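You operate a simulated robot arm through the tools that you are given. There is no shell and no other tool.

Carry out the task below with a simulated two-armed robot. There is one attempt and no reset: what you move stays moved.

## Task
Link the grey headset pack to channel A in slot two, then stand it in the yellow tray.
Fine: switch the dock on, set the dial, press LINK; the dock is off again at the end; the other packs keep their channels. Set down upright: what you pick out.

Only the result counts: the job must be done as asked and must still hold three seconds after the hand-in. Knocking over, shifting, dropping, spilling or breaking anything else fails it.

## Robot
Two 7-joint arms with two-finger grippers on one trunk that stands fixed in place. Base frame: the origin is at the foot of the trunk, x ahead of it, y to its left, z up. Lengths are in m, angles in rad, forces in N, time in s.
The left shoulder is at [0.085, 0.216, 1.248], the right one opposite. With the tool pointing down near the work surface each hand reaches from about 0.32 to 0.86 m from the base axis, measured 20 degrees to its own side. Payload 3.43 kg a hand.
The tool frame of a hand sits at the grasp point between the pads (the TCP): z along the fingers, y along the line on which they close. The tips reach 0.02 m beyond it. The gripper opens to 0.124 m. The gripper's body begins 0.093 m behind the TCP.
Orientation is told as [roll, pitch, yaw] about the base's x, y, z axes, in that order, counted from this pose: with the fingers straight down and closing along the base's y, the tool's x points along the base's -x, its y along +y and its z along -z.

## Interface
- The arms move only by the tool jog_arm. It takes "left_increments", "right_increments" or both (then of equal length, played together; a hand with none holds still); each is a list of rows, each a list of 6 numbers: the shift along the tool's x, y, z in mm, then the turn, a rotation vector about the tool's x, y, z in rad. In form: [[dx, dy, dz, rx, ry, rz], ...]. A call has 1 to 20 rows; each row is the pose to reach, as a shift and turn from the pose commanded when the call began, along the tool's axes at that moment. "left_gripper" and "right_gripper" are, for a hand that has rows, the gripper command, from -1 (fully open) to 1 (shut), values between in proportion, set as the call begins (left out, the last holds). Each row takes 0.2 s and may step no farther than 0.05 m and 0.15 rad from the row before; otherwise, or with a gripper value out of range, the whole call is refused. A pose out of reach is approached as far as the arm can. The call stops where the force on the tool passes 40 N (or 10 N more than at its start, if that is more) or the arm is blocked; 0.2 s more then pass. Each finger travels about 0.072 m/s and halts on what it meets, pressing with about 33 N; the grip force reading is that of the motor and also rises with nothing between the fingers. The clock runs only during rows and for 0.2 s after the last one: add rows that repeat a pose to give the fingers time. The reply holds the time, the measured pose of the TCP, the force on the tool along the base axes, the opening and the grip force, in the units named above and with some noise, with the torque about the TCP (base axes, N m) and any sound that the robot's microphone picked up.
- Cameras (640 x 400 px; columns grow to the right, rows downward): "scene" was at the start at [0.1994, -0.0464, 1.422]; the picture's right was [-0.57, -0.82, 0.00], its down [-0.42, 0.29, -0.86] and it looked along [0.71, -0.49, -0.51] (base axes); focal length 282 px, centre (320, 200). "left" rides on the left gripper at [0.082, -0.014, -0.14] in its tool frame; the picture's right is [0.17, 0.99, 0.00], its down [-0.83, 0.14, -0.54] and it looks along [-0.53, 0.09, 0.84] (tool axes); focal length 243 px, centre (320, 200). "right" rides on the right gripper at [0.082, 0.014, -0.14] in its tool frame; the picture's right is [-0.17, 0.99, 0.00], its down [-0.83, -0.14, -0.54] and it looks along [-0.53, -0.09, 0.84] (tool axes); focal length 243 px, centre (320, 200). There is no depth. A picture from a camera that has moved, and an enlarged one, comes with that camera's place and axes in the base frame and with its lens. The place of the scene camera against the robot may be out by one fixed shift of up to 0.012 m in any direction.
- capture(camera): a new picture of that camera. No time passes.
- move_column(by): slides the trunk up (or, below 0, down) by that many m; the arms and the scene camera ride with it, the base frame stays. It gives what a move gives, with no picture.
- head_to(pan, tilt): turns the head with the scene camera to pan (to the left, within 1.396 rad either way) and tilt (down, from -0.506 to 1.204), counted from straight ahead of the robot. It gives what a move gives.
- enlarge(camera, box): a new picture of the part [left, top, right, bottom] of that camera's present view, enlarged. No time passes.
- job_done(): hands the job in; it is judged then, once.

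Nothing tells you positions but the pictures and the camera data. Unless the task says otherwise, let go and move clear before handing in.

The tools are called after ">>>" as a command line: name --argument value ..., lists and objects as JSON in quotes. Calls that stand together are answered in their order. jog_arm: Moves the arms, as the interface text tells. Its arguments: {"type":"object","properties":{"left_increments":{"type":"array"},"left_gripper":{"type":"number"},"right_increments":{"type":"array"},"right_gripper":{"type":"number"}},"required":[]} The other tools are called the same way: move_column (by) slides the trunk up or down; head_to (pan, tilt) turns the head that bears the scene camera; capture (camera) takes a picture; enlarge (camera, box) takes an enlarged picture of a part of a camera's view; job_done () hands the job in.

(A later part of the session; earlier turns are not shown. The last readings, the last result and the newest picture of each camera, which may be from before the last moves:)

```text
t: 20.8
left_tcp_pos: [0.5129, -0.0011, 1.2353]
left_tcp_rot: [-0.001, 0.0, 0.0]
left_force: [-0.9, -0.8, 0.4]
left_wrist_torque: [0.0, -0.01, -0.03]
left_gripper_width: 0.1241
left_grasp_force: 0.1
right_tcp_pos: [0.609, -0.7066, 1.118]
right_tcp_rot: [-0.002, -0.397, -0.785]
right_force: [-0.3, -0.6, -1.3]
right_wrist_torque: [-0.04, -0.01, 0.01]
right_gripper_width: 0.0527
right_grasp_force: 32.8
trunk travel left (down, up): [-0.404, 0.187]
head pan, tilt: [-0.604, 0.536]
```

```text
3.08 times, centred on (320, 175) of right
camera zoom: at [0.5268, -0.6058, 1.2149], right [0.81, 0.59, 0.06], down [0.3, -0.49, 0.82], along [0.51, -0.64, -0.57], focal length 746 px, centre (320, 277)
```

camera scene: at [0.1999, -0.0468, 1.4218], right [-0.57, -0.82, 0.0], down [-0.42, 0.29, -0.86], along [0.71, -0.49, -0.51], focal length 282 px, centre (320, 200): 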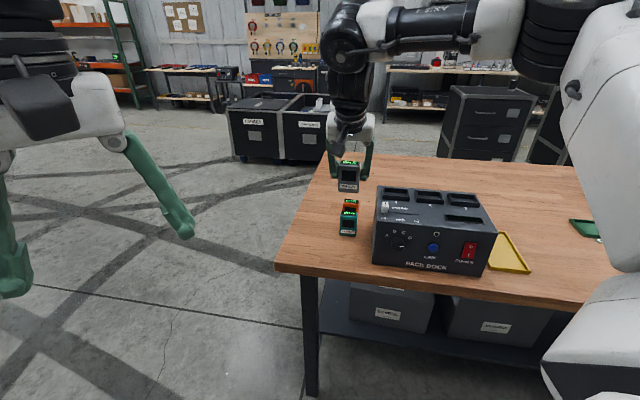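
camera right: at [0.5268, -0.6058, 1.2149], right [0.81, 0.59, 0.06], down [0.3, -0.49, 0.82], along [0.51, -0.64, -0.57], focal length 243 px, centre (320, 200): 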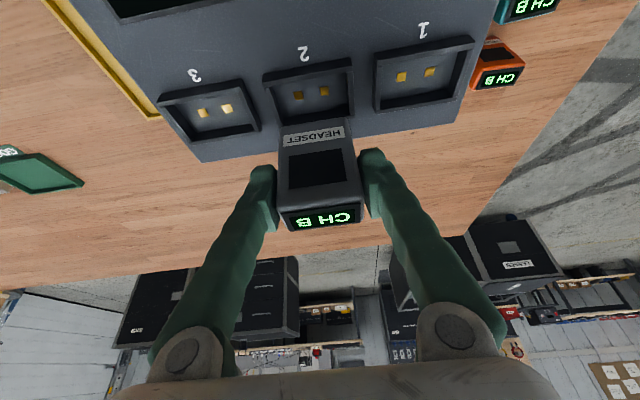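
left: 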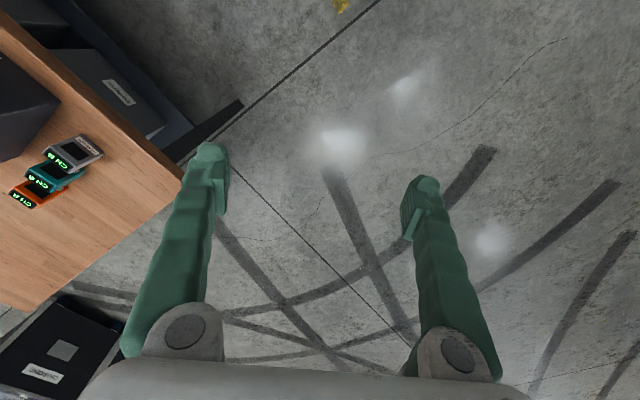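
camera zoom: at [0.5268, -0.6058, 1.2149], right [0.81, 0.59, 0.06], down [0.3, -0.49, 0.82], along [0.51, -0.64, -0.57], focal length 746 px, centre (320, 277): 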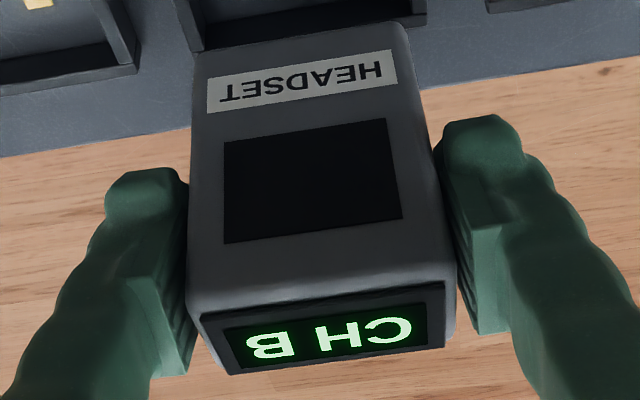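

The pack is centred on slot 2 in u and about 5 mm too far back in w, with roughly ±5 mm clearance all round. I'll correct that and lower it to just above the slot floor.

>>> jog_arm --right_increments '[[5, 1, -2, 0, 0, 0], [5, 1, -2, 0, 0, 0], [12, 1, 14, 0, 0, 0], [18, 1, 29, 0, 0, 0], [18, 1, 29, 0, 0, 0]]'

>>> enlarge --camera "right" --box '[230, 80, 400, 240]'

>>> enlarge --camera "scene" --box '[370, 150, 500, 230]'

```text
t: 22.0
left_tcp_pos: [0.5127, -0.0007, 1.2355]
left_tcp_rot: [0.001, -0.002, 0.001]
left_force: [0.0, -0.5, 0.3]
left_wrist_torque: [0.0, -0.02, -0.01]
left_gripper_width: 0.124
left_grasp_force: 0.0
right_tcp_pos: [0.6065, -0.7006, 1.0884]
right_tcp_rot: [-0.002, -0.398, -0.783]
right_force: [-0.2, -0.5, -1.3]
right_wrist_torque: [-0.01, 0.01, -0.04]
right_gripper_width: 0.053
right_grasp_force: 32.6
trunk travel left (down, up): [-0.404, 0.187]
head pan, tilt: [-0.604, 0.536]
```

```text
2.50 times, centred on (315, 160) of right
camera zoom: at [0.5243, -0.599, 1.1845], right [0.81, 0.59, 0.06], down [0.3, -0.49, 0.82], along [0.51, -0.64, -0.57], focal length 606 px, centre (332, 300)
```

zoom: 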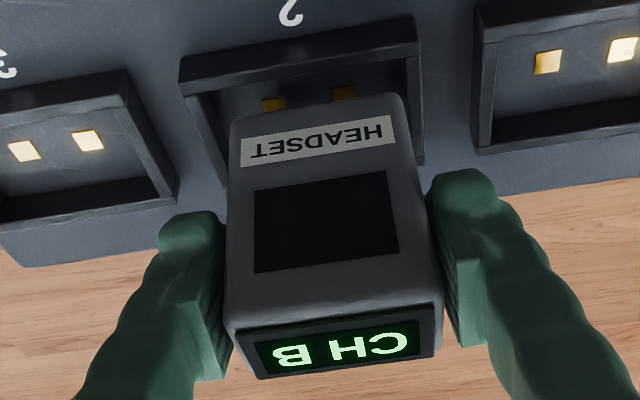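

```text
4.92 times, centred on (435, 190) of scene
camera zoom: at [0.1994, -0.0464, 1.422], right [-0.57, -0.82, 0.0], down [-0.42, 0.29, -0.86], along [0.71, -0.49, -0.51], focal length 1389 px, centre (-246, 249)
```

zoom: 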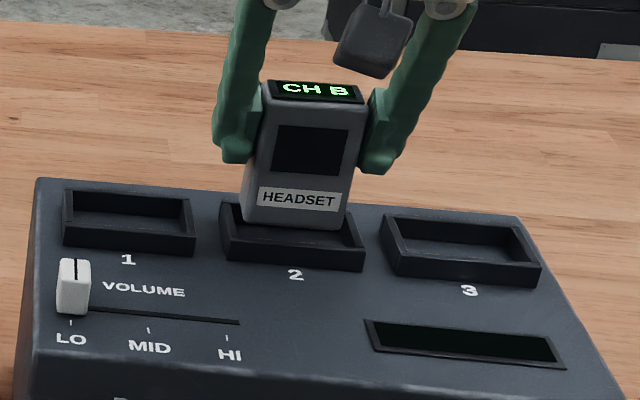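

There's only a ~3 mm lateral correction to make. I'll lower it into the slot.

>>> jog_arm --right_increments '[[0, -2.5, 0, 0, 0, 0], [3, -2.5, 7, 0, 0, 0], [6, -2.5, 14, 0, 0, 0], [9.3, -2.5, 22, 0, 0, 0], [9.3, -2.5, 22, 0, 0, 0]]'

>>> enlarge --camera "right" --box '[230, 80, 400, 240]'

>>> enlarge --camera "scene" --box '[370, 150, 500, 230]'

```text
t: 23.2
left_tcp_pos: [0.5098, 0.0006, 1.2367]
left_tcp_rot: [-0.002, -0.003, -0.001]
left_force: [0.7, -0.4, 0.5]
left_wrist_torque: [-0.05, 0.0, 0.01]
left_gripper_width: 0.1238
left_grasp_force: 0.0
right_tcp_pos: [0.6037, -0.7013, 1.0676]
right_tcp_rot: [0.0, -0.407, -0.786]
right_force: [1.0, -6.7, 24.9]
right_wrist_torque: [-0.13, -0.03, -0.09]
right_gripper_width: 0.053
right_grasp_force: 33.1
trunk travel left (down, up): [-0.404, 0.187]
head pan, tilt: [-0.604, 0.536]
```

```text
2.50 times, centred on (315, 160) of right
camera zoom: at [0.5209, -0.5992, 1.1634], right [0.81, 0.59, 0.07], down [0.29, -0.49, 0.82], along [0.52, -0.64, -0.56], focal length 606 px, centre (332, 300)
```

zoom: 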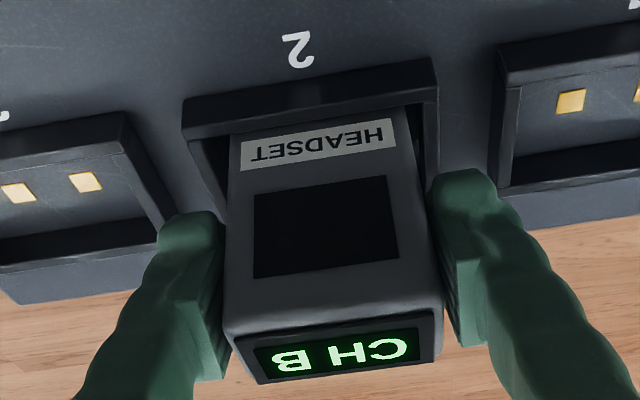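

```text
4.92 times, centred on (435, 190) of scene
camera zoom: at [0.1975, -0.0448, 1.4225], right [-0.57, -0.82, 0.0], down [-0.42, 0.29, -0.86], along [0.71, -0.49, -0.51], focal length 1389 px, centre (-246, 249)
```

zoom: 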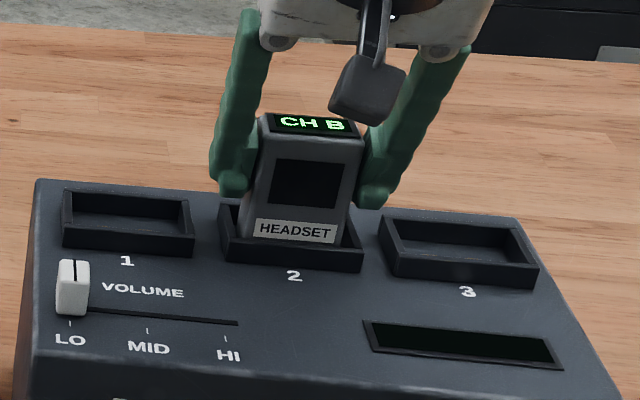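

The pack is inside the slot frame and I feel the floor (25 N up). I'll ease off the pressure, then open the fingers.

>>> jog_arm --right_increments '[[-1.4, 0, -3.2, 0, 0, 0], [-1.4, 0, -3.2, 0, 0, 0]]'

```text
t: 23.8
left_tcp_pos: [0.512, 0.0004, 1.2357]
left_tcp_rot: [-0.001, -0.002, 0.001]
left_force: [-1.1, -0.1, -0.2]
left_wrist_torque: [-0.01, -0.01, 0.0]
left_gripper_width: 0.1239
left_grasp_force: 0.1
right_tcp_pos: [0.6023, -0.6999, 1.0671]
right_tcp_rot: [-0.001, -0.401, -0.784]
right_force: [4.6, -3.8, 17.3]
right_wrist_torque: [-0.39, -0.59, -0.04]
right_gripper_width: 0.053
right_grasp_force: 33.5
trunk travel left (down, up): [-0.404, 0.187]
head pan, tilt: [-0.604, 0.536]
```

>>> jog_arm --right_increments '[[-0.8, 0, -1.9, 0, 0, 0], [-0.8, 0, -1.9, 0, 0, 0]]'

>>> enlarge --camera "right" --box '[230, 80, 400, 240]'

```text
t: 24.4
left_tcp_pos: [0.5137, -0.0015, 1.2356]
left_tcp_rot: [0.0, 0.0, 0.001]
left_force: [0.9, 0.4, -0.9]
left_wrist_torque: [-0.03, -0.02, 0.01]
left_gripper_width: 0.1243
left_grasp_force: 0.2
right_tcp_pos: [0.6015, -0.6997, 1.0672]
right_tcp_rot: [-0.005, -0.393, -0.782]
right_force: [0.3, 1.7, 2.6]
right_wrist_torque: [0.12, -0.1, 0.05]
right_gripper_width: 0.0528
right_grasp_force: 33.2
trunk travel left (down, up): [-0.404, 0.187]
head pan, tilt: [-0.604, 0.536]
```

```text
2.50 times, centred on (315, 160) of right
camera zoom: at [0.5197, -0.599, 1.1649], right [0.81, 0.59, 0.06], down [0.3, -0.49, 0.82], along [0.51, -0.64, -0.57], focal length 606 px, centre (332, 300)
```

zoom: 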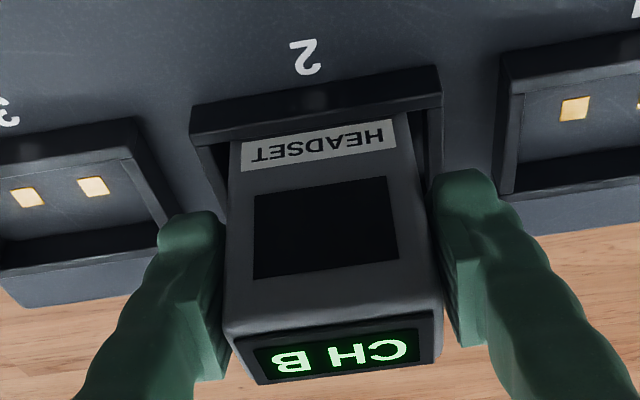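

Contact force is nearly gone and the pack stands in the slot. I'll open the fingers.

>>> jog_arm --right_increments '[[0, 0, 0, 0, 0, 0], [0, 0, 0, 0, 0, 0], [0, 0, 0, 0, 0, 0]]' --right_gripper -0.25

>>> capture --camera "right"

>>> enlarge --camera "scene" --box '[370, 150, 500, 230]'

```text
t: 25.2
left_tcp_pos: [0.5145, -0.0007, 1.2353]
left_tcp_rot: [-0.001, -0.002, 0.001]
left_force: [-0.3, -1.4, 0.1]
left_wrist_torque: [0.03, -0.02, 0.02]
left_gripper_width: 0.1239
left_grasp_force: 0.2
right_tcp_pos: [0.6025, -0.7015, 1.0687]
right_tcp_rot: [-0.005, -0.398, -0.786]
right_force: [1.0, 0.7, -0.2]
right_wrist_torque: [0.02, 0.0, -0.01]
right_gripper_width: 0.0775
right_grasp_force: 0.0
trunk travel left (down, up): [-0.404, 0.187]
head pan, tilt: [-0.604, 0.536]
```

```text
taken
camera right: at [0.521, -0.5997, 1.1657], right [0.81, 0.59, 0.06], down [0.3, -0.49, 0.82], along [0.51, -0.64, -0.57], focal length 243 px, centre (320, 200)
```

right: 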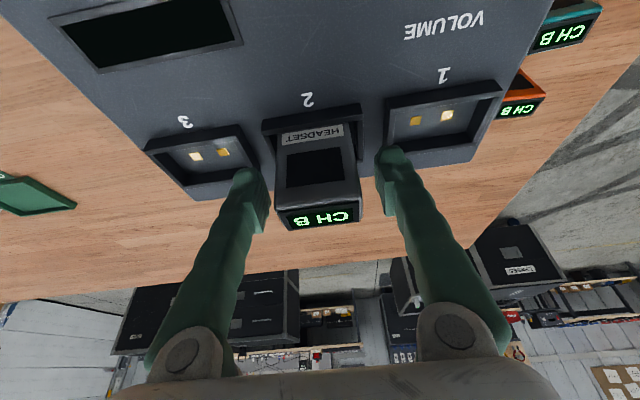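

```text
4.92 times, centred on (435, 190) of scene
camera zoom: at [0.1995, -0.0466, 1.4219], right [-0.57, -0.82, 0.0], down [-0.42, 0.29, -0.86], along [0.71, -0.49, -0.51], focal length 1389 px, centre (-246, 249)
```

zoom: 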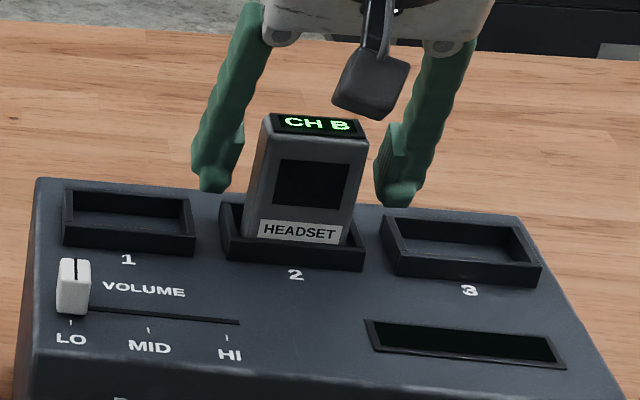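

The pack stands upright in slot 2, free of the fingers. I'll retreat straight up by raising the trunk 0.15 m, which should also give better arm posture for the front panel.

>>> move_column --by 0.15

>>> capture --camera "right"

>>> capture --camera "scene"

```text
t: 26.9
left_tcp_pos: [0.5117, -0.0005, 1.3928]
left_tcp_rot: [-0.021, -0.002, 0.0]
left_force: [-0.5, 0.9, -0.4]
left_wrist_torque: [-0.03, -0.04, -0.02]
left_gripper_width: 0.124
left_grasp_force: 0.1
right_tcp_pos: [0.6028, -0.7003, 1.2171]
right_tcp_rot: [-0.003, -0.395, -0.782]
right_force: [0.0, 0.4, 0.2]
right_wrist_torque: [-0.04, -0.02, 0.01]
right_gripper_width: 0.0778
right_grasp_force: 0.0
trunk travel left (down, up): [-0.554, 0.037]
head pan, tilt: [-0.604, 0.536]
```

```text
taken
camera right: at [0.5216, -0.5991, 1.3149], right [0.81, 0.59, 0.06], down [0.3, -0.49, 0.82], along [0.51, -0.64, -0.57], focal length 243 px, centre (320, 200)
```

right: 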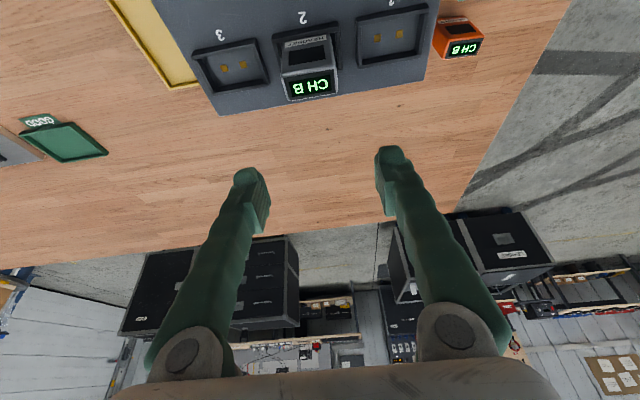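

```text
taken
camera scene: at [0.1203, -0.0462, 1.5923], right [-0.57, -0.82, 0.0], down [-0.42, 0.29, -0.86], along [0.71, -0.49, -0.51], focal length 282 px, centre (320, 200)
```

scene: 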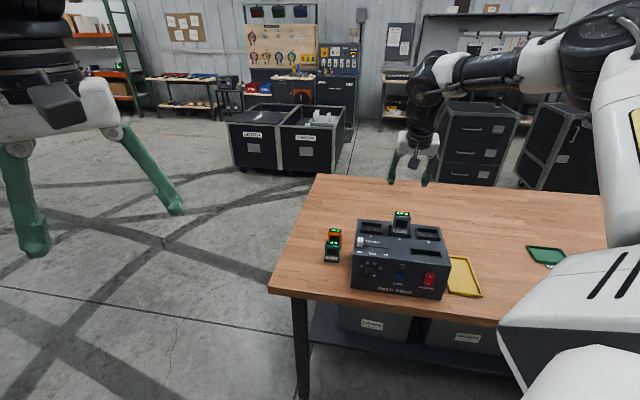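

The pack stays seated in slot 2. I'll back the hand off in front of the dock at height, before turning it horizontal for the front panel.

>>> jog_arm --right_increments '[[36, -13, -15, 0, 0, 0], [72, -26, -30, 0, 0, 0], [108, -39, -45, 0, -0.1, 0], [144, -52, -60, 0, -0.22, 0], [180, -65, -75, 0, -0.34, 0], [215, -78, -90, 0, -0.46, 0], [249, -90, -104, 0, -0.58, 0], [249, -90, -104, 0, -0.7, 0], [249, -90, -104, 0, -0.7, 0]]'

>>> capture --camera "right"

>>> capture --camera "scene"

```text
t: 29.1
left_tcp_pos: [0.5131, 0.0034, 1.3914]
left_tcp_rot: [-0.02, 0.001, 0.008]
left_force: [-0.2, 0.0, 0.9]
left_wrist_torque: [0.02, 0.02, 0.02]
left_gripper_width: 0.124
left_grasp_force: 0.0
right_tcp_pos: [0.2848, -0.6775, 1.1257]
right_tcp_rot: [-0.508, -0.859, -0.339]
right_force: [-0.1, 0.7, -0.4]
right_wrist_torque: [0.01, 0.01, 0.04]
right_gripper_width: 0.0773
right_grasp_force: 0.1
right hand out of reach, approached as far as the arm can: row 4, 5, 6, 7, 8, 9
trunk travel left (down, up): [-0.554, 0.037]
head pan, tilt: [-0.604, 0.536]
stopped in row 9 (right hand): the arm was blocked; the commanded pose is now the measured one
```

```text
taken
camera right: at [0.1793, -0.5548, 1.1399], right [0.73, 0.66, -0.19], down [0.17, 0.09, 0.98], along [0.66, -0.75, -0.05], focal length 243 px, centre (320, 200)
```

right: 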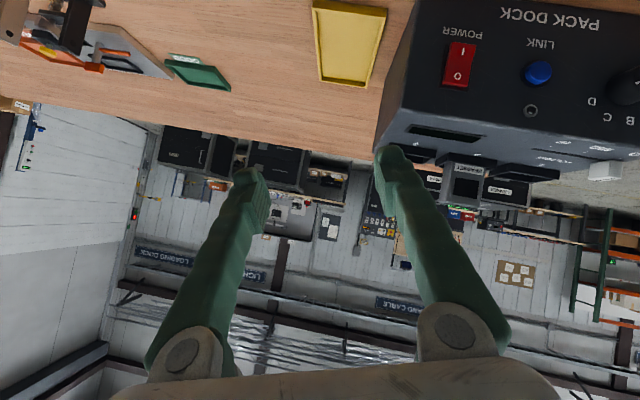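

```text
taken
camera scene: at [0.1192, -0.0465, 1.5926], right [-0.57, -0.82, 0.0], down [-0.42, 0.29, -0.86], along [0.71, -0.49, -0.51], focal length 282 px, centre (320, 200)
```

scene: 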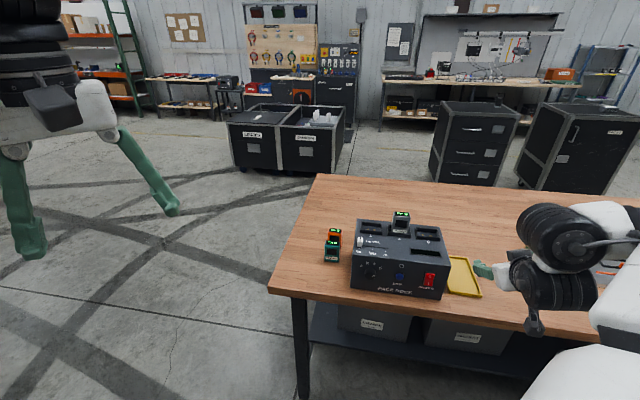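

The arm folded up against its limits there, so a horizontal tool at that height won't work. I'll unfold back to a tilted-down pose in front of and above the dock.

>>> jog_arm --right_increments '[[-27.5, 23.4, 1.8, -0.036, 0.0715, 0.0415], [-55, 46.7, 3.6, -0.072, 0.143, 0.083], [-82.5, 70, 5.4, -0.108, 0.2145, 0.1245], [-110, 93.4, 7.1, -0.144, 0.286, 0.166], [-137.5, 116.8, 8.9, -0.18, 0.3575, 0.2075], [-165, 140.1, 10.7, -0.2154, 0.4289, 0.2489], [-165, 140.1, 10.7, -0.2154, 0.4289, 0.2489], [-165, 140.1, 10.7, -0.2154, 0.4289, 0.2489]]'

>>> capture --camera "scene"

>>> capture --camera "right"

```text
t: 30.9
left_tcp_pos: [0.5141, 0.0036, 1.392]
left_tcp_rot: [-0.019, 0.0, 0.009]
left_force: [-0.5, 0.0, -0.7]
left_wrist_torque: [-0.01, 0.0, 0.02]
left_gripper_width: 0.1241
left_grasp_force: 0.1
right_tcp_pos: [0.4831, -0.6206, 1.2007]
right_tcp_rot: [0.0, -0.499, -0.785]
right_force: [0.3, 0.5, 1.1]
right_wrist_torque: [-0.02, 0.04, 0.01]
right_gripper_width: 0.0777
right_grasp_force: 0.1
right hand out of reach, approached as far as the arm can: row 1, 2, 3
trunk travel left (down, up): [-0.554, 0.037]
head pan, tilt: [-0.604, 0.536]
```

```text
taken
camera scene: at [0.118, -0.0454, 1.5928], right [-0.57, -0.82, 0.0], down [-0.42, 0.29, -0.86], along [0.71, -0.49, -0.51], focal length 282 px, centre (320, 200)
```

scene: 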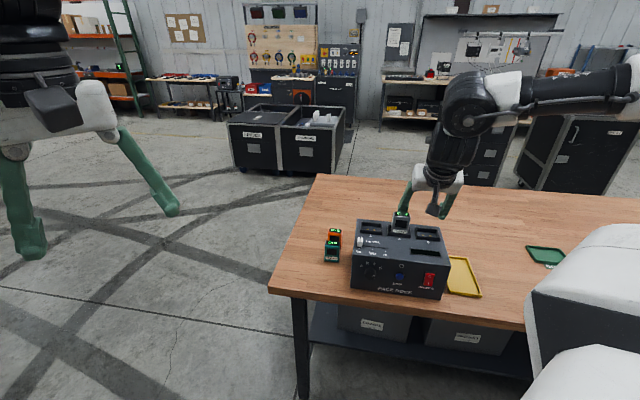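

```text
taken
camera right: at [0.3943, -0.5132, 1.2833], right [0.8, 0.59, 0.08], down [0.23, -0.43, 0.87], along [0.55, -0.68, -0.48], focal length 243 px, centre (320, 200)
```

right: 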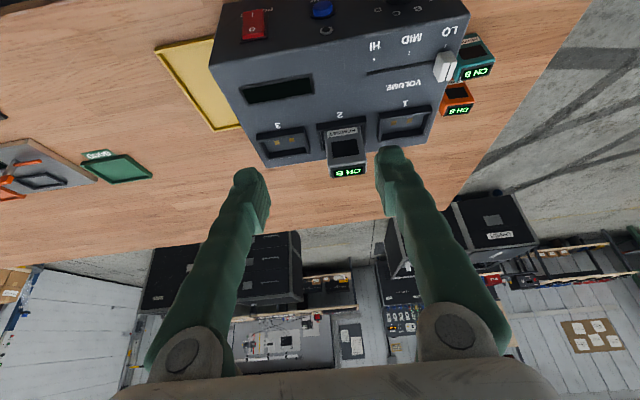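

Recovered to a clean tilted pose. Rather than going horizontal, I'll press the panel controls with the forward corner of the closed fingertips from this steep tilt. I'm moving down in front of the power rocker with the gripper closed.

>>> jog_arm --right_increments '[[29, -22, -16, 0, 0, 0], [59, -44, -32, 0, 0, 0], [88, -66, -48, 0, 0, 0], [107, -66, -13, 0, 0, 0], [126, -66, 22, 0, 0, 0], [145, -66, 57, 0, 0, 0], [165, -66, 92, 0, 0, 0], [184, -66, 128, 0, 0, 0], [203, -66, 163, 0, 0, 0], [203, -66, 163, 0, 0, 0]]' --right_gripper 1

>>> capture --camera "right"

>>> capture --camera "scene"

```text
t: 33.1
left_tcp_pos: [0.5148, 0.0025, 1.3903]
left_tcp_rot: [-0.02, -0.001, 0.009]
left_force: [0.1, 0.6, -0.5]
left_wrist_torque: [0.01, 0.01, -0.02]
left_gripper_width: 0.1238
left_grasp_force: 0.0
right_tcp_pos: [0.3629, -0.5992, 0.9578]
right_tcp_rot: [0.0, -0.498, -0.786]
right_force: [0.0, 0.9, -0.8]
right_wrist_torque: [-0.02, -0.01, 0.06]
right_gripper_width: 0.0001
right_grasp_force: 32.9
right hand out of reach, approached as far as the arm can: row 2, 3, 4, 5
trunk travel left (down, up): [-0.554, 0.037]
head pan, tilt: [-0.604, 0.536]
```

```text
taken
camera right: at [0.2741, -0.4918, 1.0412], right [0.8, 0.59, 0.08], down [0.23, -0.43, 0.87], along [0.55, -0.68, -0.48], focal length 243 px, centre (320, 200)
```

right: 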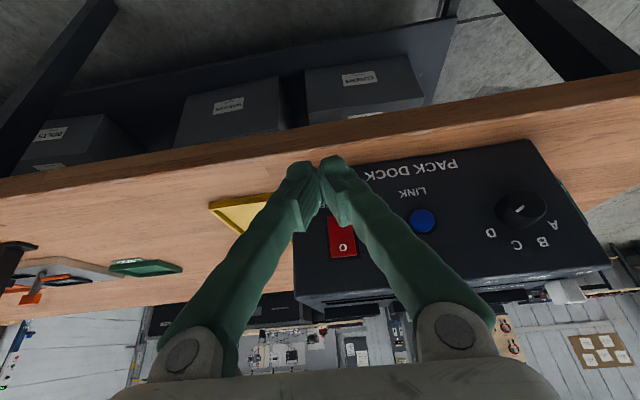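

```text
taken
camera scene: at [0.1194, -0.0466, 1.5926], right [-0.57, -0.82, 0.0], down [-0.42, 0.29, -0.86], along [0.71, -0.49, -0.51], focal length 282 px, centre (320, 200)
```

scene: 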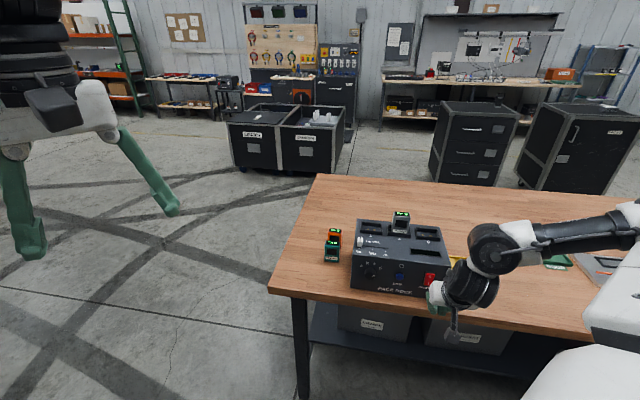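

The closed fingers are now in front of the rocker at the right height. I'll zoom in to place the rocker, button and dial precisely.

>>> enlarge --camera "right" --box '[280, 140, 440, 260]'

>>> enlarge --camera "right" --box '[380, 140, 600, 290]'

>>> enlarge --camera "scene" --box '[340, 210, 500, 320]'

```text
3.33 times, centred on (360, 200) of right
camera zoom: at [0.2741, -0.4918, 1.0412], right [0.8, 0.59, 0.08], down [0.23, -0.43, 0.87], along [0.55, -0.68, -0.48], focal length 809 px, centre (187, 200)
```

zoom: 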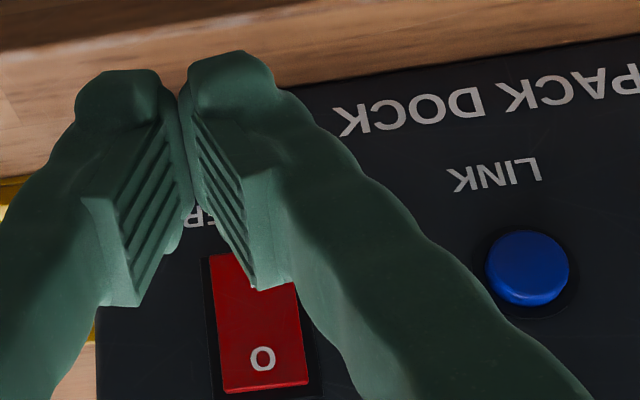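

```text
2.67 times, centred on (490, 215) of right
camera zoom: at [0.2741, -0.4918, 1.0412], right [0.8, 0.59, 0.08], down [0.23, -0.43, 0.87], along [0.55, -0.68, -0.48], focal length 647 px, centre (-133, 160)
```

zoom: 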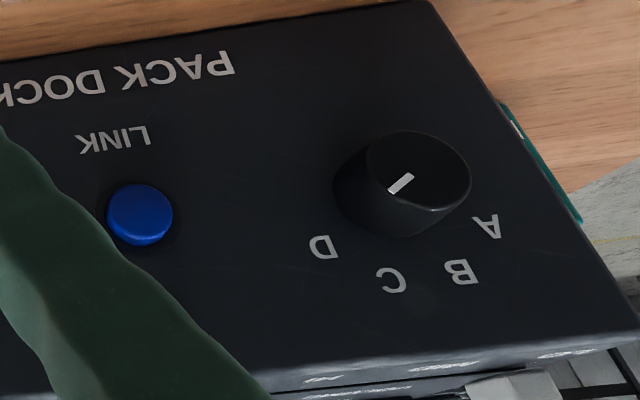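

```text
3.64 times, centred on (420, 265) of scene
camera zoom: at [0.1194, -0.0466, 1.5926], right [-0.57, -0.82, 0.0], down [-0.42, 0.29, -0.86], along [0.71, -0.49, -0.51], focal length 1026 px, centre (-44, -36)
```

zoom: 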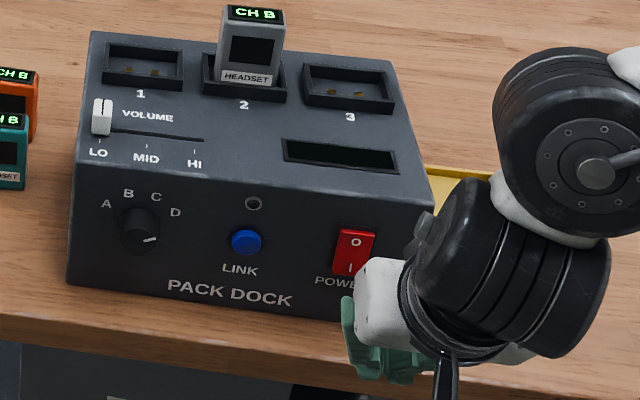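

Rocker centre is u≈-0.160, z≈0.951, so the I half is around z≈0.937. I'll approach to just short of it.

>>> jog_arm --right_increments '[[-18, 3, 14, 0, 0, 0], [-36, 7, 28, 0, 0, 0], [-51.8, 7, 40.7, 0, 0, 0], [-51.8, 7, 40.7, 0, 0, 0]]'

>>> capture --camera "right"

>>> enlarge --camera "scene" --box '[340, 210, 500, 320]'

```text
t: 34.1
left_tcp_pos: [0.5149, 0.0044, 1.3907]
left_tcp_rot: [-0.019, -0.001, 0.009]
left_force: [0.6, 0.3, 0.8]
left_wrist_torque: [0.01, -0.01, 0.02]
left_gripper_width: 0.1238
left_grasp_force: 0.0
right_tcp_pos: [0.4141, -0.6382, 0.9455]
right_tcp_rot: [-0.001, -0.497, -0.785]
right_force: [0.0, 0.4, -0.2]
right_wrist_torque: [0.0, -0.02, 0.0]
right_gripper_width: 0.0
right_grasp_force: 33.1
trunk travel left (down, up): [-0.554, 0.037]
head pan, tilt: [-0.604, 0.536]
```

```text
taken
camera right: at [0.3253, -0.5303, 1.0298], right [0.8, 0.59, 0.08], down [0.24, -0.43, 0.87], along [0.55, -0.68, -0.49], focal length 243 px, centre (320, 200)
```

right: 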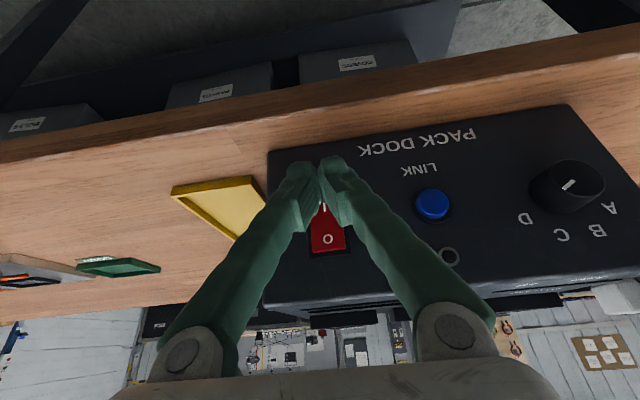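

```text
3.64 times, centred on (420, 265) of scene
camera zoom: at [0.1197, -0.0465, 1.5926], right [-0.57, -0.82, 0.0], down [-0.42, 0.29, -0.86], along [0.71, -0.49, -0.51], focal length 1026 px, centre (-44, -36)
```

zoom: 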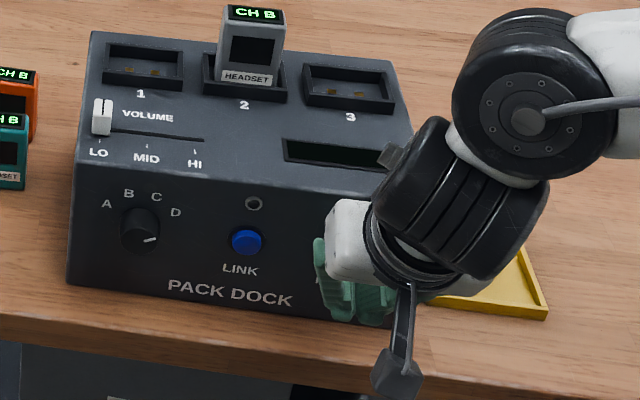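

The fingertip is about 2 cm from the rocker's I half. I'll push forward gently and watch force and sound.

>>> jog_arm --right_increments '[[-3.5, 0, 1.9, 0, 0, 0], [-7, 0, 3.8, 0, 0, 0], [-10.5, 0, 5.7, 0, 0, 0], [-13.2, 0, 7.2, 0, 0, 0]]'

```text
t: 35.1
left_tcp_pos: [0.5156, 0.0036, 1.3907]
left_tcp_rot: [-0.02, 0.0, 0.01]
left_force: [-1.0, 1.0, 0.5]
left_wrist_torque: [-0.04, 0.02, 0.05]
left_gripper_width: 0.1239
left_grasp_force: 0.1
right_tcp_pos: [0.4256, -0.6499, 0.9481]
right_tcp_rot: [-0.002, -0.497, -0.785]
right_force: [-1.6, 2.2, 0.3]
right_wrist_torque: [0.04, -0.02, 0.02]
right_gripper_width: 0.0059
right_grasp_force: 34.6
trunk travel left (down, up): [-0.554, 0.037]
head pan, tilt: [-0.604, 0.536]
```

Light contact now (~3 N). I'll push a little further.

>>> jog_arm --right_increments '[[-2.6, 0, 1.4, 0, 0, 0], [-5.3, 0, 2.9, 0, 0, 0], [-5.3, 0, 2.9, 0, 0, 0]]'

>>> capture --camera "right"

>>> enlarge --camera "scene" --box '[340, 210, 500, 320]'

```text
t: 36.0
left_tcp_pos: [0.5133, 0.0061, 1.3898]
left_tcp_rot: [-0.018, 0.0, 0.01]
left_force: [-0.3, 0.6, -0.5]
left_wrist_torque: [0.02, 0.0, -0.01]
left_gripper_width: 0.1241
left_grasp_force: 0.1
right_tcp_pos: [0.4262, -0.6511, 0.9465]
right_tcp_rot: [-0.002, -0.492, -0.78]
right_force: [-17.3, 17.5, -4.7]
right_wrist_torque: [0.13, 0.13, 0.0]
right_gripper_width: 0.0056
right_grasp_force: 34.8
trunk travel left (down, up): [-0.554, 0.037]
head pan, tilt: [-0.604, 0.536]
```

```text
taken
camera right: at [0.3383, -0.5436, 1.0318], right [0.8, 0.6, 0.08], down [0.24, -0.43, 0.87], along [0.55, -0.68, -0.49], focal length 243 px, centre (320, 200)
```

right: 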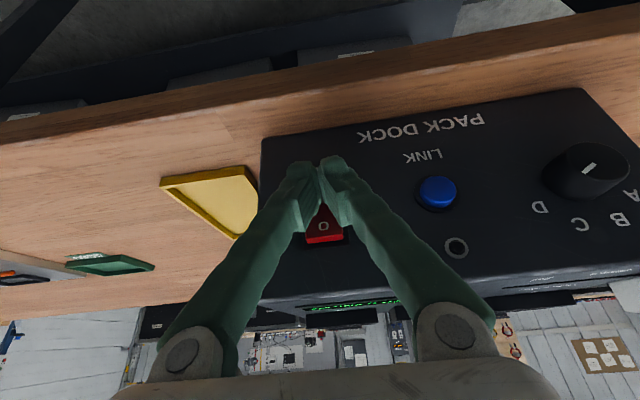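

```text
3.64 times, centred on (420, 265) of scene
camera zoom: at [0.1176, -0.0444, 1.5926], right [-0.57, -0.82, 0.0], down [-0.42, 0.29, -0.86], along [0.71, -0.49, -0.51], focal length 1026 px, centre (-44, -36)
```

zoom: 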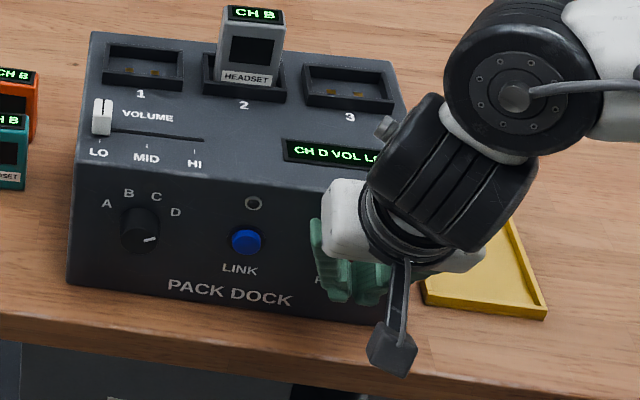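

The dock is on: its display reads "CH D VOL LO". I'll back off and move in front of the dial, then see how far the hand can turn toward horizontal there.

>>> jog_arm --right_increments '[[18, 0, -10, 0, 0, 0], [35, 0, -19, 0, 0, 0], [52, 20, -28, 0, 0, 0], [61, 60, -33, 0, 0, 0], [61, 100, -33, 0, 0, 0], [61, 140, -33, 0, 0, 0], [61, 166, -33, 0, 0, 0], [61, 166, -33, 0, 0, 0]]'

>>> capture --camera "right"

>>> capture --camera "scene"

```text
t: 37.8
left_tcp_pos: [0.5145, 0.0039, 1.3901]
left_tcp_rot: [-0.019, -0.001, 0.008]
left_force: [-0.5, 0.6, 0.2]
left_wrist_torque: [-0.02, -0.02, -0.01]
left_gripper_width: 0.124
left_grasp_force: 0.0
right_tcp_pos: [0.5018, -0.495, 0.9438]
right_tcp_rot: [0.002, -0.499, -0.785]
right_force: [-1.2, -0.9, 0.2]
right_wrist_torque: [0.03, 0.02, 0.0]
right_gripper_width: 0.0
right_grasp_force: 34.7
right hand out of reach, approached as far as the arm can: row 7, 8
trunk travel left (down, up): [-0.554, 0.037]
head pan, tilt: [-0.604, 0.536]
```

```text
taken
camera right: at [0.4117, -0.3876, 1.0271], right [0.8, 0.6, 0.08], down [0.24, -0.43, 0.87], along [0.55, -0.68, -0.49], focal length 243 px, centre (320, 200)
```

right: 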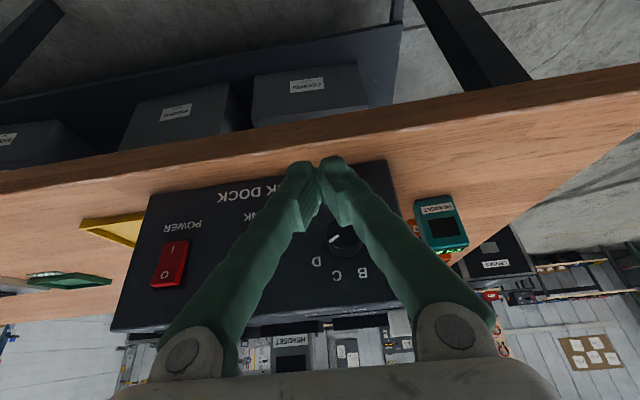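

```text
taken
camera scene: at [0.1191, -0.0467, 1.5926], right [-0.57, -0.82, 0.0], down [-0.42, 0.29, -0.86], along [0.71, -0.49, -0.51], focal length 282 px, centre (320, 200)
```

scene: 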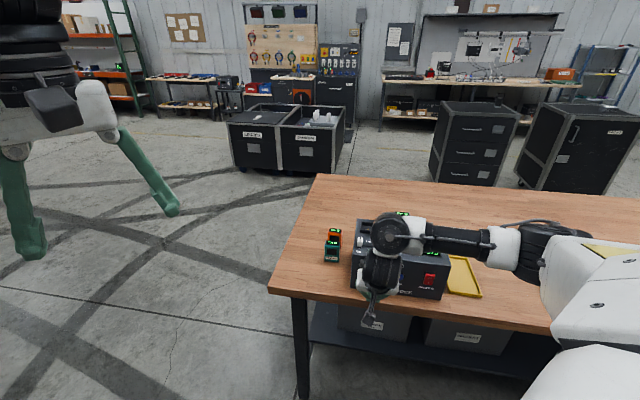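

I'm in front of the dial. I'll back up slightly and test turning the hand further toward horizontal.

>>> jog_arm --right_increments '[[0, 0, 0, 0, -0.14, 0], [0, 0, 0, 0, -0.28, 0], [0, 0, 0, 0, -0.42, 0], [0, 0, 0, 0, -0.42, 0]]'

>>> capture --camera "scene"

```text
t: 38.8
left_tcp_pos: [0.5159, 0.0041, 1.3903]
left_tcp_rot: [-0.02, 0.0, 0.009]
left_force: [0.1, -0.1, -0.5]
left_wrist_torque: [-0.01, 0.04, 0.0]
left_gripper_width: 0.1241
left_grasp_force: 0.2
right_tcp_pos: [0.5017, -0.495, 0.9429]
right_tcp_rot: [-0.003, -0.92, -0.782]
right_force: [-0.4, -0.5, -0.3]
right_wrist_torque: [0.01, -0.03, 0.0]
right_gripper_width: 0.0
right_grasp_force: 34.2
right hand out of reach, approached as far as the arm can: row 1
trunk travel left (down, up): [-0.554, 0.037]
head pan, tilt: [-0.604, 0.536]
```

```text
taken
camera scene: at [0.1199, -0.0464, 1.5925], right [-0.57, -0.82, 0.0], down [-0.42, 0.29, -0.86], along [0.71, -0.49, -0.51], focal length 282 px, centre (320, 200)
```

scene: 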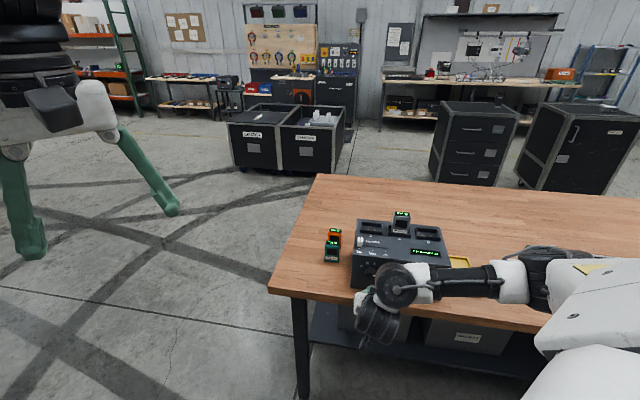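

That works here (pitch -0.92). I'll continue turning toward horizontal.

>>> jog_arm --right_increments '[[0, 0, 0, 0, -0.13, 0], [0, 0, 0, 0, -0.26, 0], [0, 0, 0, 0, -0.39, 0], [0, 0, 0, 0, -0.52, 0], [0, 0, 0, 0, -0.64, 0], [0, 0, 0, 0, -0.64, 0]]'

>>> capture --camera "scene"

>>> capture --camera "right"

```text
t: 40.1
left_tcp_pos: [0.5151, 0.0026, 1.3909]
left_tcp_rot: [-0.019, -0.001, 0.008]
left_force: [-0.6, 0.2, 0.5]
left_wrist_torque: [-0.01, 0.0, 0.01]
left_gripper_width: 0.1241
left_grasp_force: 0.1
right_tcp_pos: [0.5008, -0.4945, 0.9417]
right_tcp_rot: [-0.065, -1.56, -0.723]
right_force: [0.0, 0.2, 0.0]
right_wrist_torque: [-0.03, -0.05, 0.0]
right_gripper_width: 0.0005
right_grasp_force: 34.3
trunk travel left (down, up): [-0.554, 0.037]
head pan, tilt: [-0.604, 0.536]
```

```text
taken
camera scene: at [0.1193, -0.0466, 1.5926], right [-0.57, -0.82, 0.0], down [-0.42, 0.29, -0.86], along [0.71, -0.49, -0.51], focal length 282 px, centre (320, 200)
```

scene: 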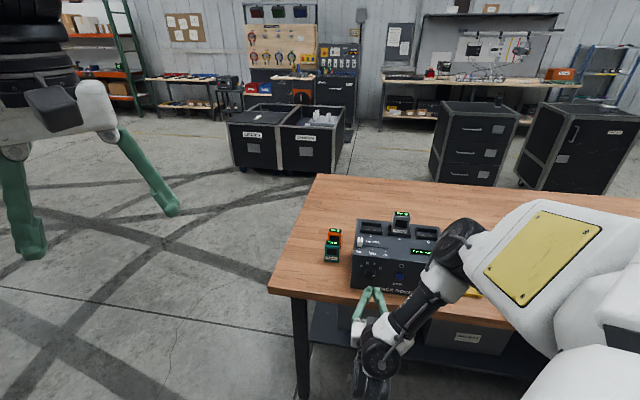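

```text
taken
camera right: at [0.4116, -0.3852, 0.8619], right [0.7, 0.7, 0.17], down [-0.47, 0.28, 0.84], along [0.54, -0.66, 0.52], focal length 243 px, centre (320, 200)
```

right: 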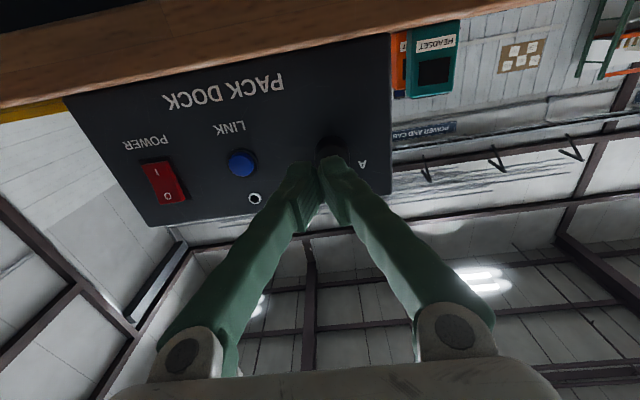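

The hand is now horizontal in front of the dial, fingers along the dock's depth axis. From the letters I get the dial centre at u≈0.0156, z≈0.951, with letters at ±60° and ±20°. I'll open the fingers and pre-rotate the wrist by +60° so I can then turn the knob from D to A.

>>> jog_arm --right_increments '[[0, 0, 0, 0, 0, 0.14], [0, 0, 0, 0, 0, 0.28], [0, 0, 0, 0, 0, 0.42], [0, 0, 0, 0, 0, 0.56], [0, 0, 0, 0, 0, 0.7], [0, 0, 0, 0, 0, 0.84], [0, 0, 0, 0, 0, 0.95], [0, 0, 0, 0, 0, 1.05], [0, 0, 0, 0, 0, 1.05]]' --right_gripper -0.03

>>> capture --camera "right"

>>> capture --camera "scene"

```text
t: 42.1
left_tcp_pos: [0.513, 0.0058, 1.3927]
left_tcp_rot: [-0.019, -0.001, 0.008]
left_force: [0.6, 0.1, 0.0]
left_wrist_torque: [0.02, -0.01, 0.03]
left_gripper_width: 0.1238
left_grasp_force: 0.1
right_tcp_pos: [0.596, -0.4775, 0.9041]
right_tcp_rot: [1.56, -0.52, -2.353]
right_force: [-5.2, 5.9, 16.7]
right_wrist_torque: [0.26, 0.48, -0.12]
right_gripper_width: 0.0572
right_grasp_force: 0.1
right hand out of reach, approached as far as the arm can: row 3, 4, 5, 6, 7, 8, 9
trunk travel left (down, up): [-0.554, 0.037]
head pan, tilt: [-0.604, 0.536]
```

```text
taken
camera right: at [0.5522, -0.3248, 0.8763], right [0.25, 0.24, 0.94], down [-0.94, -0.18, 0.3], along [0.24, -0.96, 0.18], focal length 243 px, centre (320, 200)
```

right: 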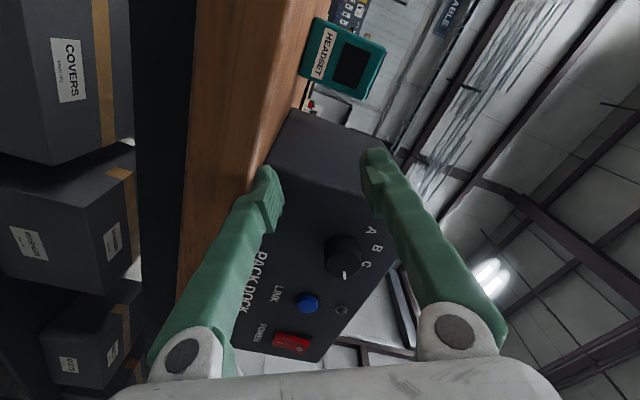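

```text
taken
camera scene: at [0.1174, -0.0442, 1.5931], right [-0.57, -0.82, 0.0], down [-0.42, 0.29, -0.86], along [0.71, -0.49, -0.51], focal length 282 px, centre (320, 200)
```

scene: 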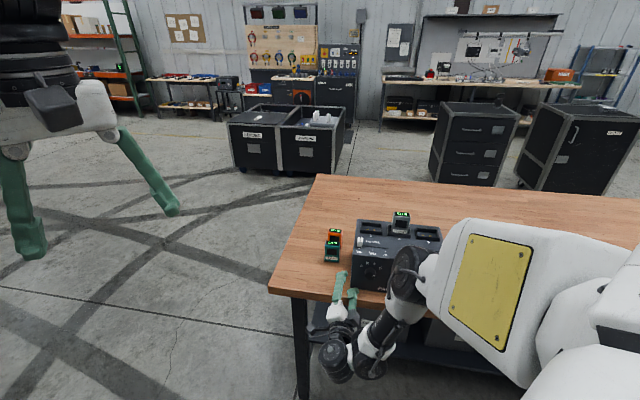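

The +60° pre-rotation isn't available at that spot: the arm drifted and the lower finger is touching the table edge (17 N). I'll back off first, then unwind the rotation to the previous good pose.

>>> jog_arm --right_increments '[[-7.5, 13, -20, 0, 0, 0], [-20, 10, -30, 0, 0, -0.13], [-33, 7, -40, 0, 0, -0.27], [-46, 4, -50, 0, 0, -0.41], [-59, 1, -58, 0, 0, -0.55], [-70, -2, -65, 0, 0, -0.69], [-80, -4, -69, 0, 0, -0.83], [-89, -4, -69, 0, 0, -0.95], [-89, -4, -69, 0, 0, -1.05], [-89, -4, -69, 0, 0, -1.05]]'

>>> capture --camera "right"

>>> capture --camera "scene"

```text
t: 44.4
left_tcp_pos: [0.5153, 0.0042, 1.3893]
left_tcp_rot: [-0.02, 0.001, 0.009]
left_force: [-0.2, -0.1, 0.2]
left_wrist_torque: [-0.04, 0.03, 0.01]
left_gripper_width: 0.1239
left_grasp_force: 0.1
right_tcp_pos: [0.4948, -0.49, 0.9396]
right_tcp_rot: [-0.226, -1.556, -0.558]
right_force: [-0.9, 0.7, 0.1]
right_wrist_torque: [-0.01, -0.01, 0.03]
right_gripper_width: 0.064
right_grasp_force: 0.1
right hand out of reach, approached as far as the arm can: row 1, 2, 3, 4, 5, 7, 8, 9, 10
trunk travel left (down, up): [-0.554, 0.037]
head pan, tilt: [-0.604, 0.536]
```

```text
taken
camera right: at [0.4039, -0.3826, 0.8591], right [0.7, 0.7, 0.16], down [-0.47, 0.28, 0.84], along [0.54, -0.66, 0.52], focal length 243 px, centre (320, 200)
```

right: 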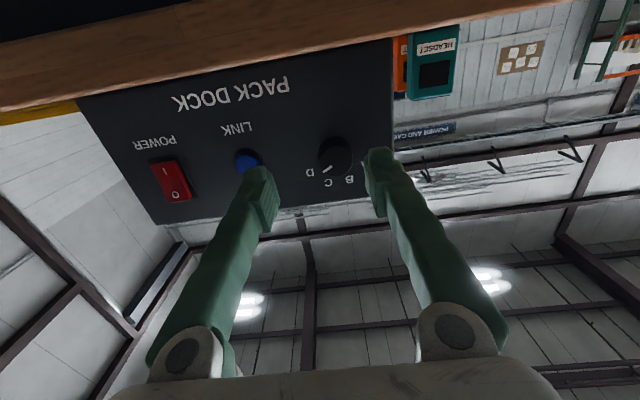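

```text
taken
camera scene: at [0.1201, -0.0459, 1.5925], right [-0.57, -0.82, 0.0], down [-0.42, 0.29, -0.86], along [0.71, -0.49, -0.51], focal length 282 px, centre (320, 200)
```

scene: 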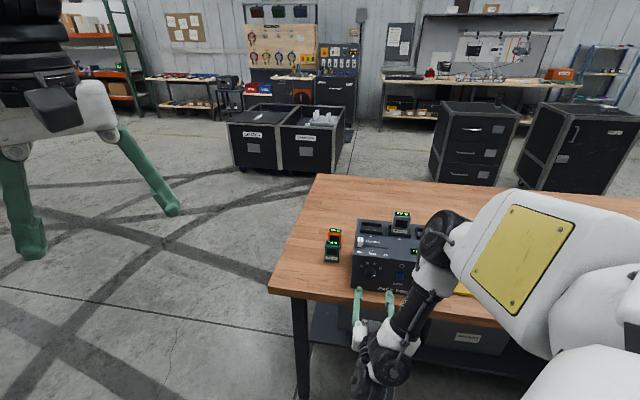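

Back at the good horizontal pose with fingers open around the dial's direction. I'll test the negative rotation range here in free space.

>>> jog_arm --right_increments '[[0, 0, 0, 0, 0, -0.14], [0, 0, 0, 0, 0, -0.28], [0, 0, 0, 0, 0, -0.42], [0, 0, 0, 0, 0, -0.56], [0, 0, 0, 0, 0, -0.7], [0, 0, 0, 0, 0, -0.7]]'

>>> capture --camera "right"

```text
t: 45.8
left_tcp_pos: [0.5163, 0.004, 1.3896]
left_tcp_rot: [-0.019, 0.002, 0.009]
left_force: [0.9, 0.4, -0.8]
left_wrist_torque: [-0.03, 0.02, 0.01]
left_gripper_width: 0.1238
left_grasp_force: 0.2
right_tcp_pos: [0.4933, -0.4918, 0.9378]
right_tcp_rot: [-1.553, -0.868, 0.77]
right_force: [0.5, -1.0, -0.3]
right_wrist_torque: [0.0, -0.01, -0.02]
right_gripper_width: 0.0636
right_grasp_force: 0.1
trunk travel left (down, up): [-0.554, 0.037]
head pan, tilt: [-0.604, 0.536]
```

```text
taken
camera right: at [0.3639, -0.4237, 0.8687], right [0.6, 0.61, -0.51], down [-0.07, 0.68, 0.73], along [0.79, -0.41, 0.45], focal length 243 px, centre (320, 200)
```

right: 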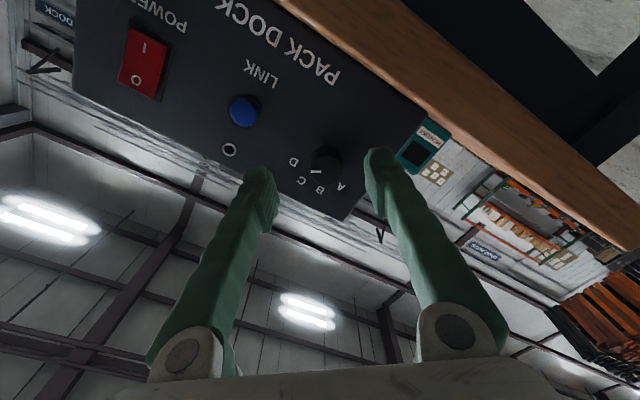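

That's clean. I'll keep going to see the limit.

>>> jog_arm --right_increments '[[0, 0, 0, 0, 0, -0.14], [0, 0, 0, 0, 0, -0.28], [0, 0, 0, 0, 0, -0.42], [0, 0, 0, 0, 0, -0.56], [0, 0, 0, 0, 0, -0.7], [0, 0, 0, 0, 0, -0.7]]'

>>> capture --camera "scene"

```text
t: 47.1
left_tcp_pos: [0.5141, 0.0043, 1.3904]
left_tcp_rot: [-0.02, 0.003, 0.007]
left_force: [0.8, 0.8, 0.5]
left_wrist_torque: [0.01, 0.04, 0.02]
left_gripper_width: 0.124
left_grasp_force: 0.1
right_tcp_pos: [0.4934, -0.4919, 0.9391]
right_tcp_rot: [-1.557, -0.168, 0.781]
right_force: [-0.1, -0.6, -0.2]
right_wrist_torque: [0.0, 0.02, -0.02]
right_gripper_width: 0.064
right_grasp_force: 0.1
trunk travel left (down, up): [-0.554, 0.037]
head pan, tilt: [-0.604, 0.536]
```

```text
taken
camera scene: at [0.1197, -0.0465, 1.5926], right [-0.57, -0.82, 0.0], down [-0.42, 0.29, -0.86], along [0.71, -0.49, -0.51], focal length 282 px, centre (320, 200)
```

scene: 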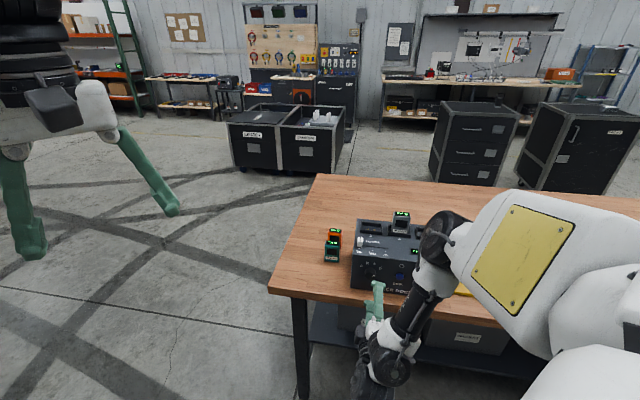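

>>> jog_arm --right_increments '[[0, 0, 0, 0, 0, -0.14], [0, 0, 0, 0, 0, -0.28], [0, 0, 0, 0, 0, -0.42], [0, 0, 0, 0, 0, -0.56], [0, 0, 0, 0, 0, -0.7], [0, 0, 0, 0, 0, -0.8], [0, 0, 0, 0, 0, -0.8]]'

>>> capture --camera "right"

```text
t: 48.8
left_tcp_pos: [0.5153, 0.0035, 1.3898]
left_tcp_rot: [-0.019, 0.004, 0.008]
left_force: [-0.3, -0.2, 0.2]
left_wrist_torque: [0.02, 0.01, -0.01]
left_gripper_width: 0.1239
left_grasp_force: 0.1
right_tcp_pos: [0.4931, -0.4926, 0.9386]
right_tcp_rot: [-1.555, 0.631, 0.793]
right_force: [0.4, -0.7, 0.0]
right_wrist_torque: [-0.02, -0.01, 0.01]
right_gripper_width: 0.0638
right_grasp_force: 0.1
trunk travel left (down, up): [-0.554, 0.037]
head pan, tilt: [-0.604, 0.536]
```

```text
taken
camera right: at [0.3423, -0.4472, 0.9773], right [-0.33, -0.31, -0.89], down [0.15, 0.92, -0.37], along [0.93, -0.25, -0.25], focal length 243 px, centre (320, 200)
```

right: 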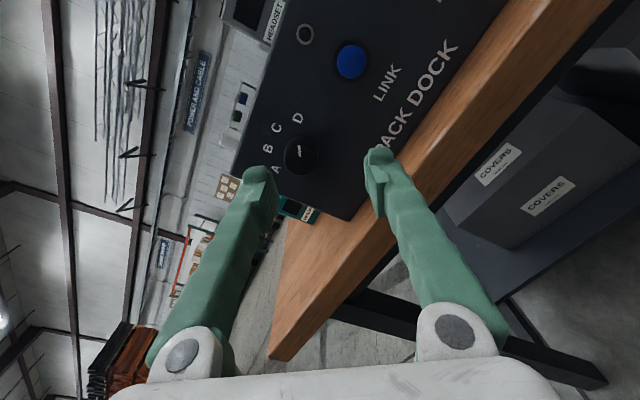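

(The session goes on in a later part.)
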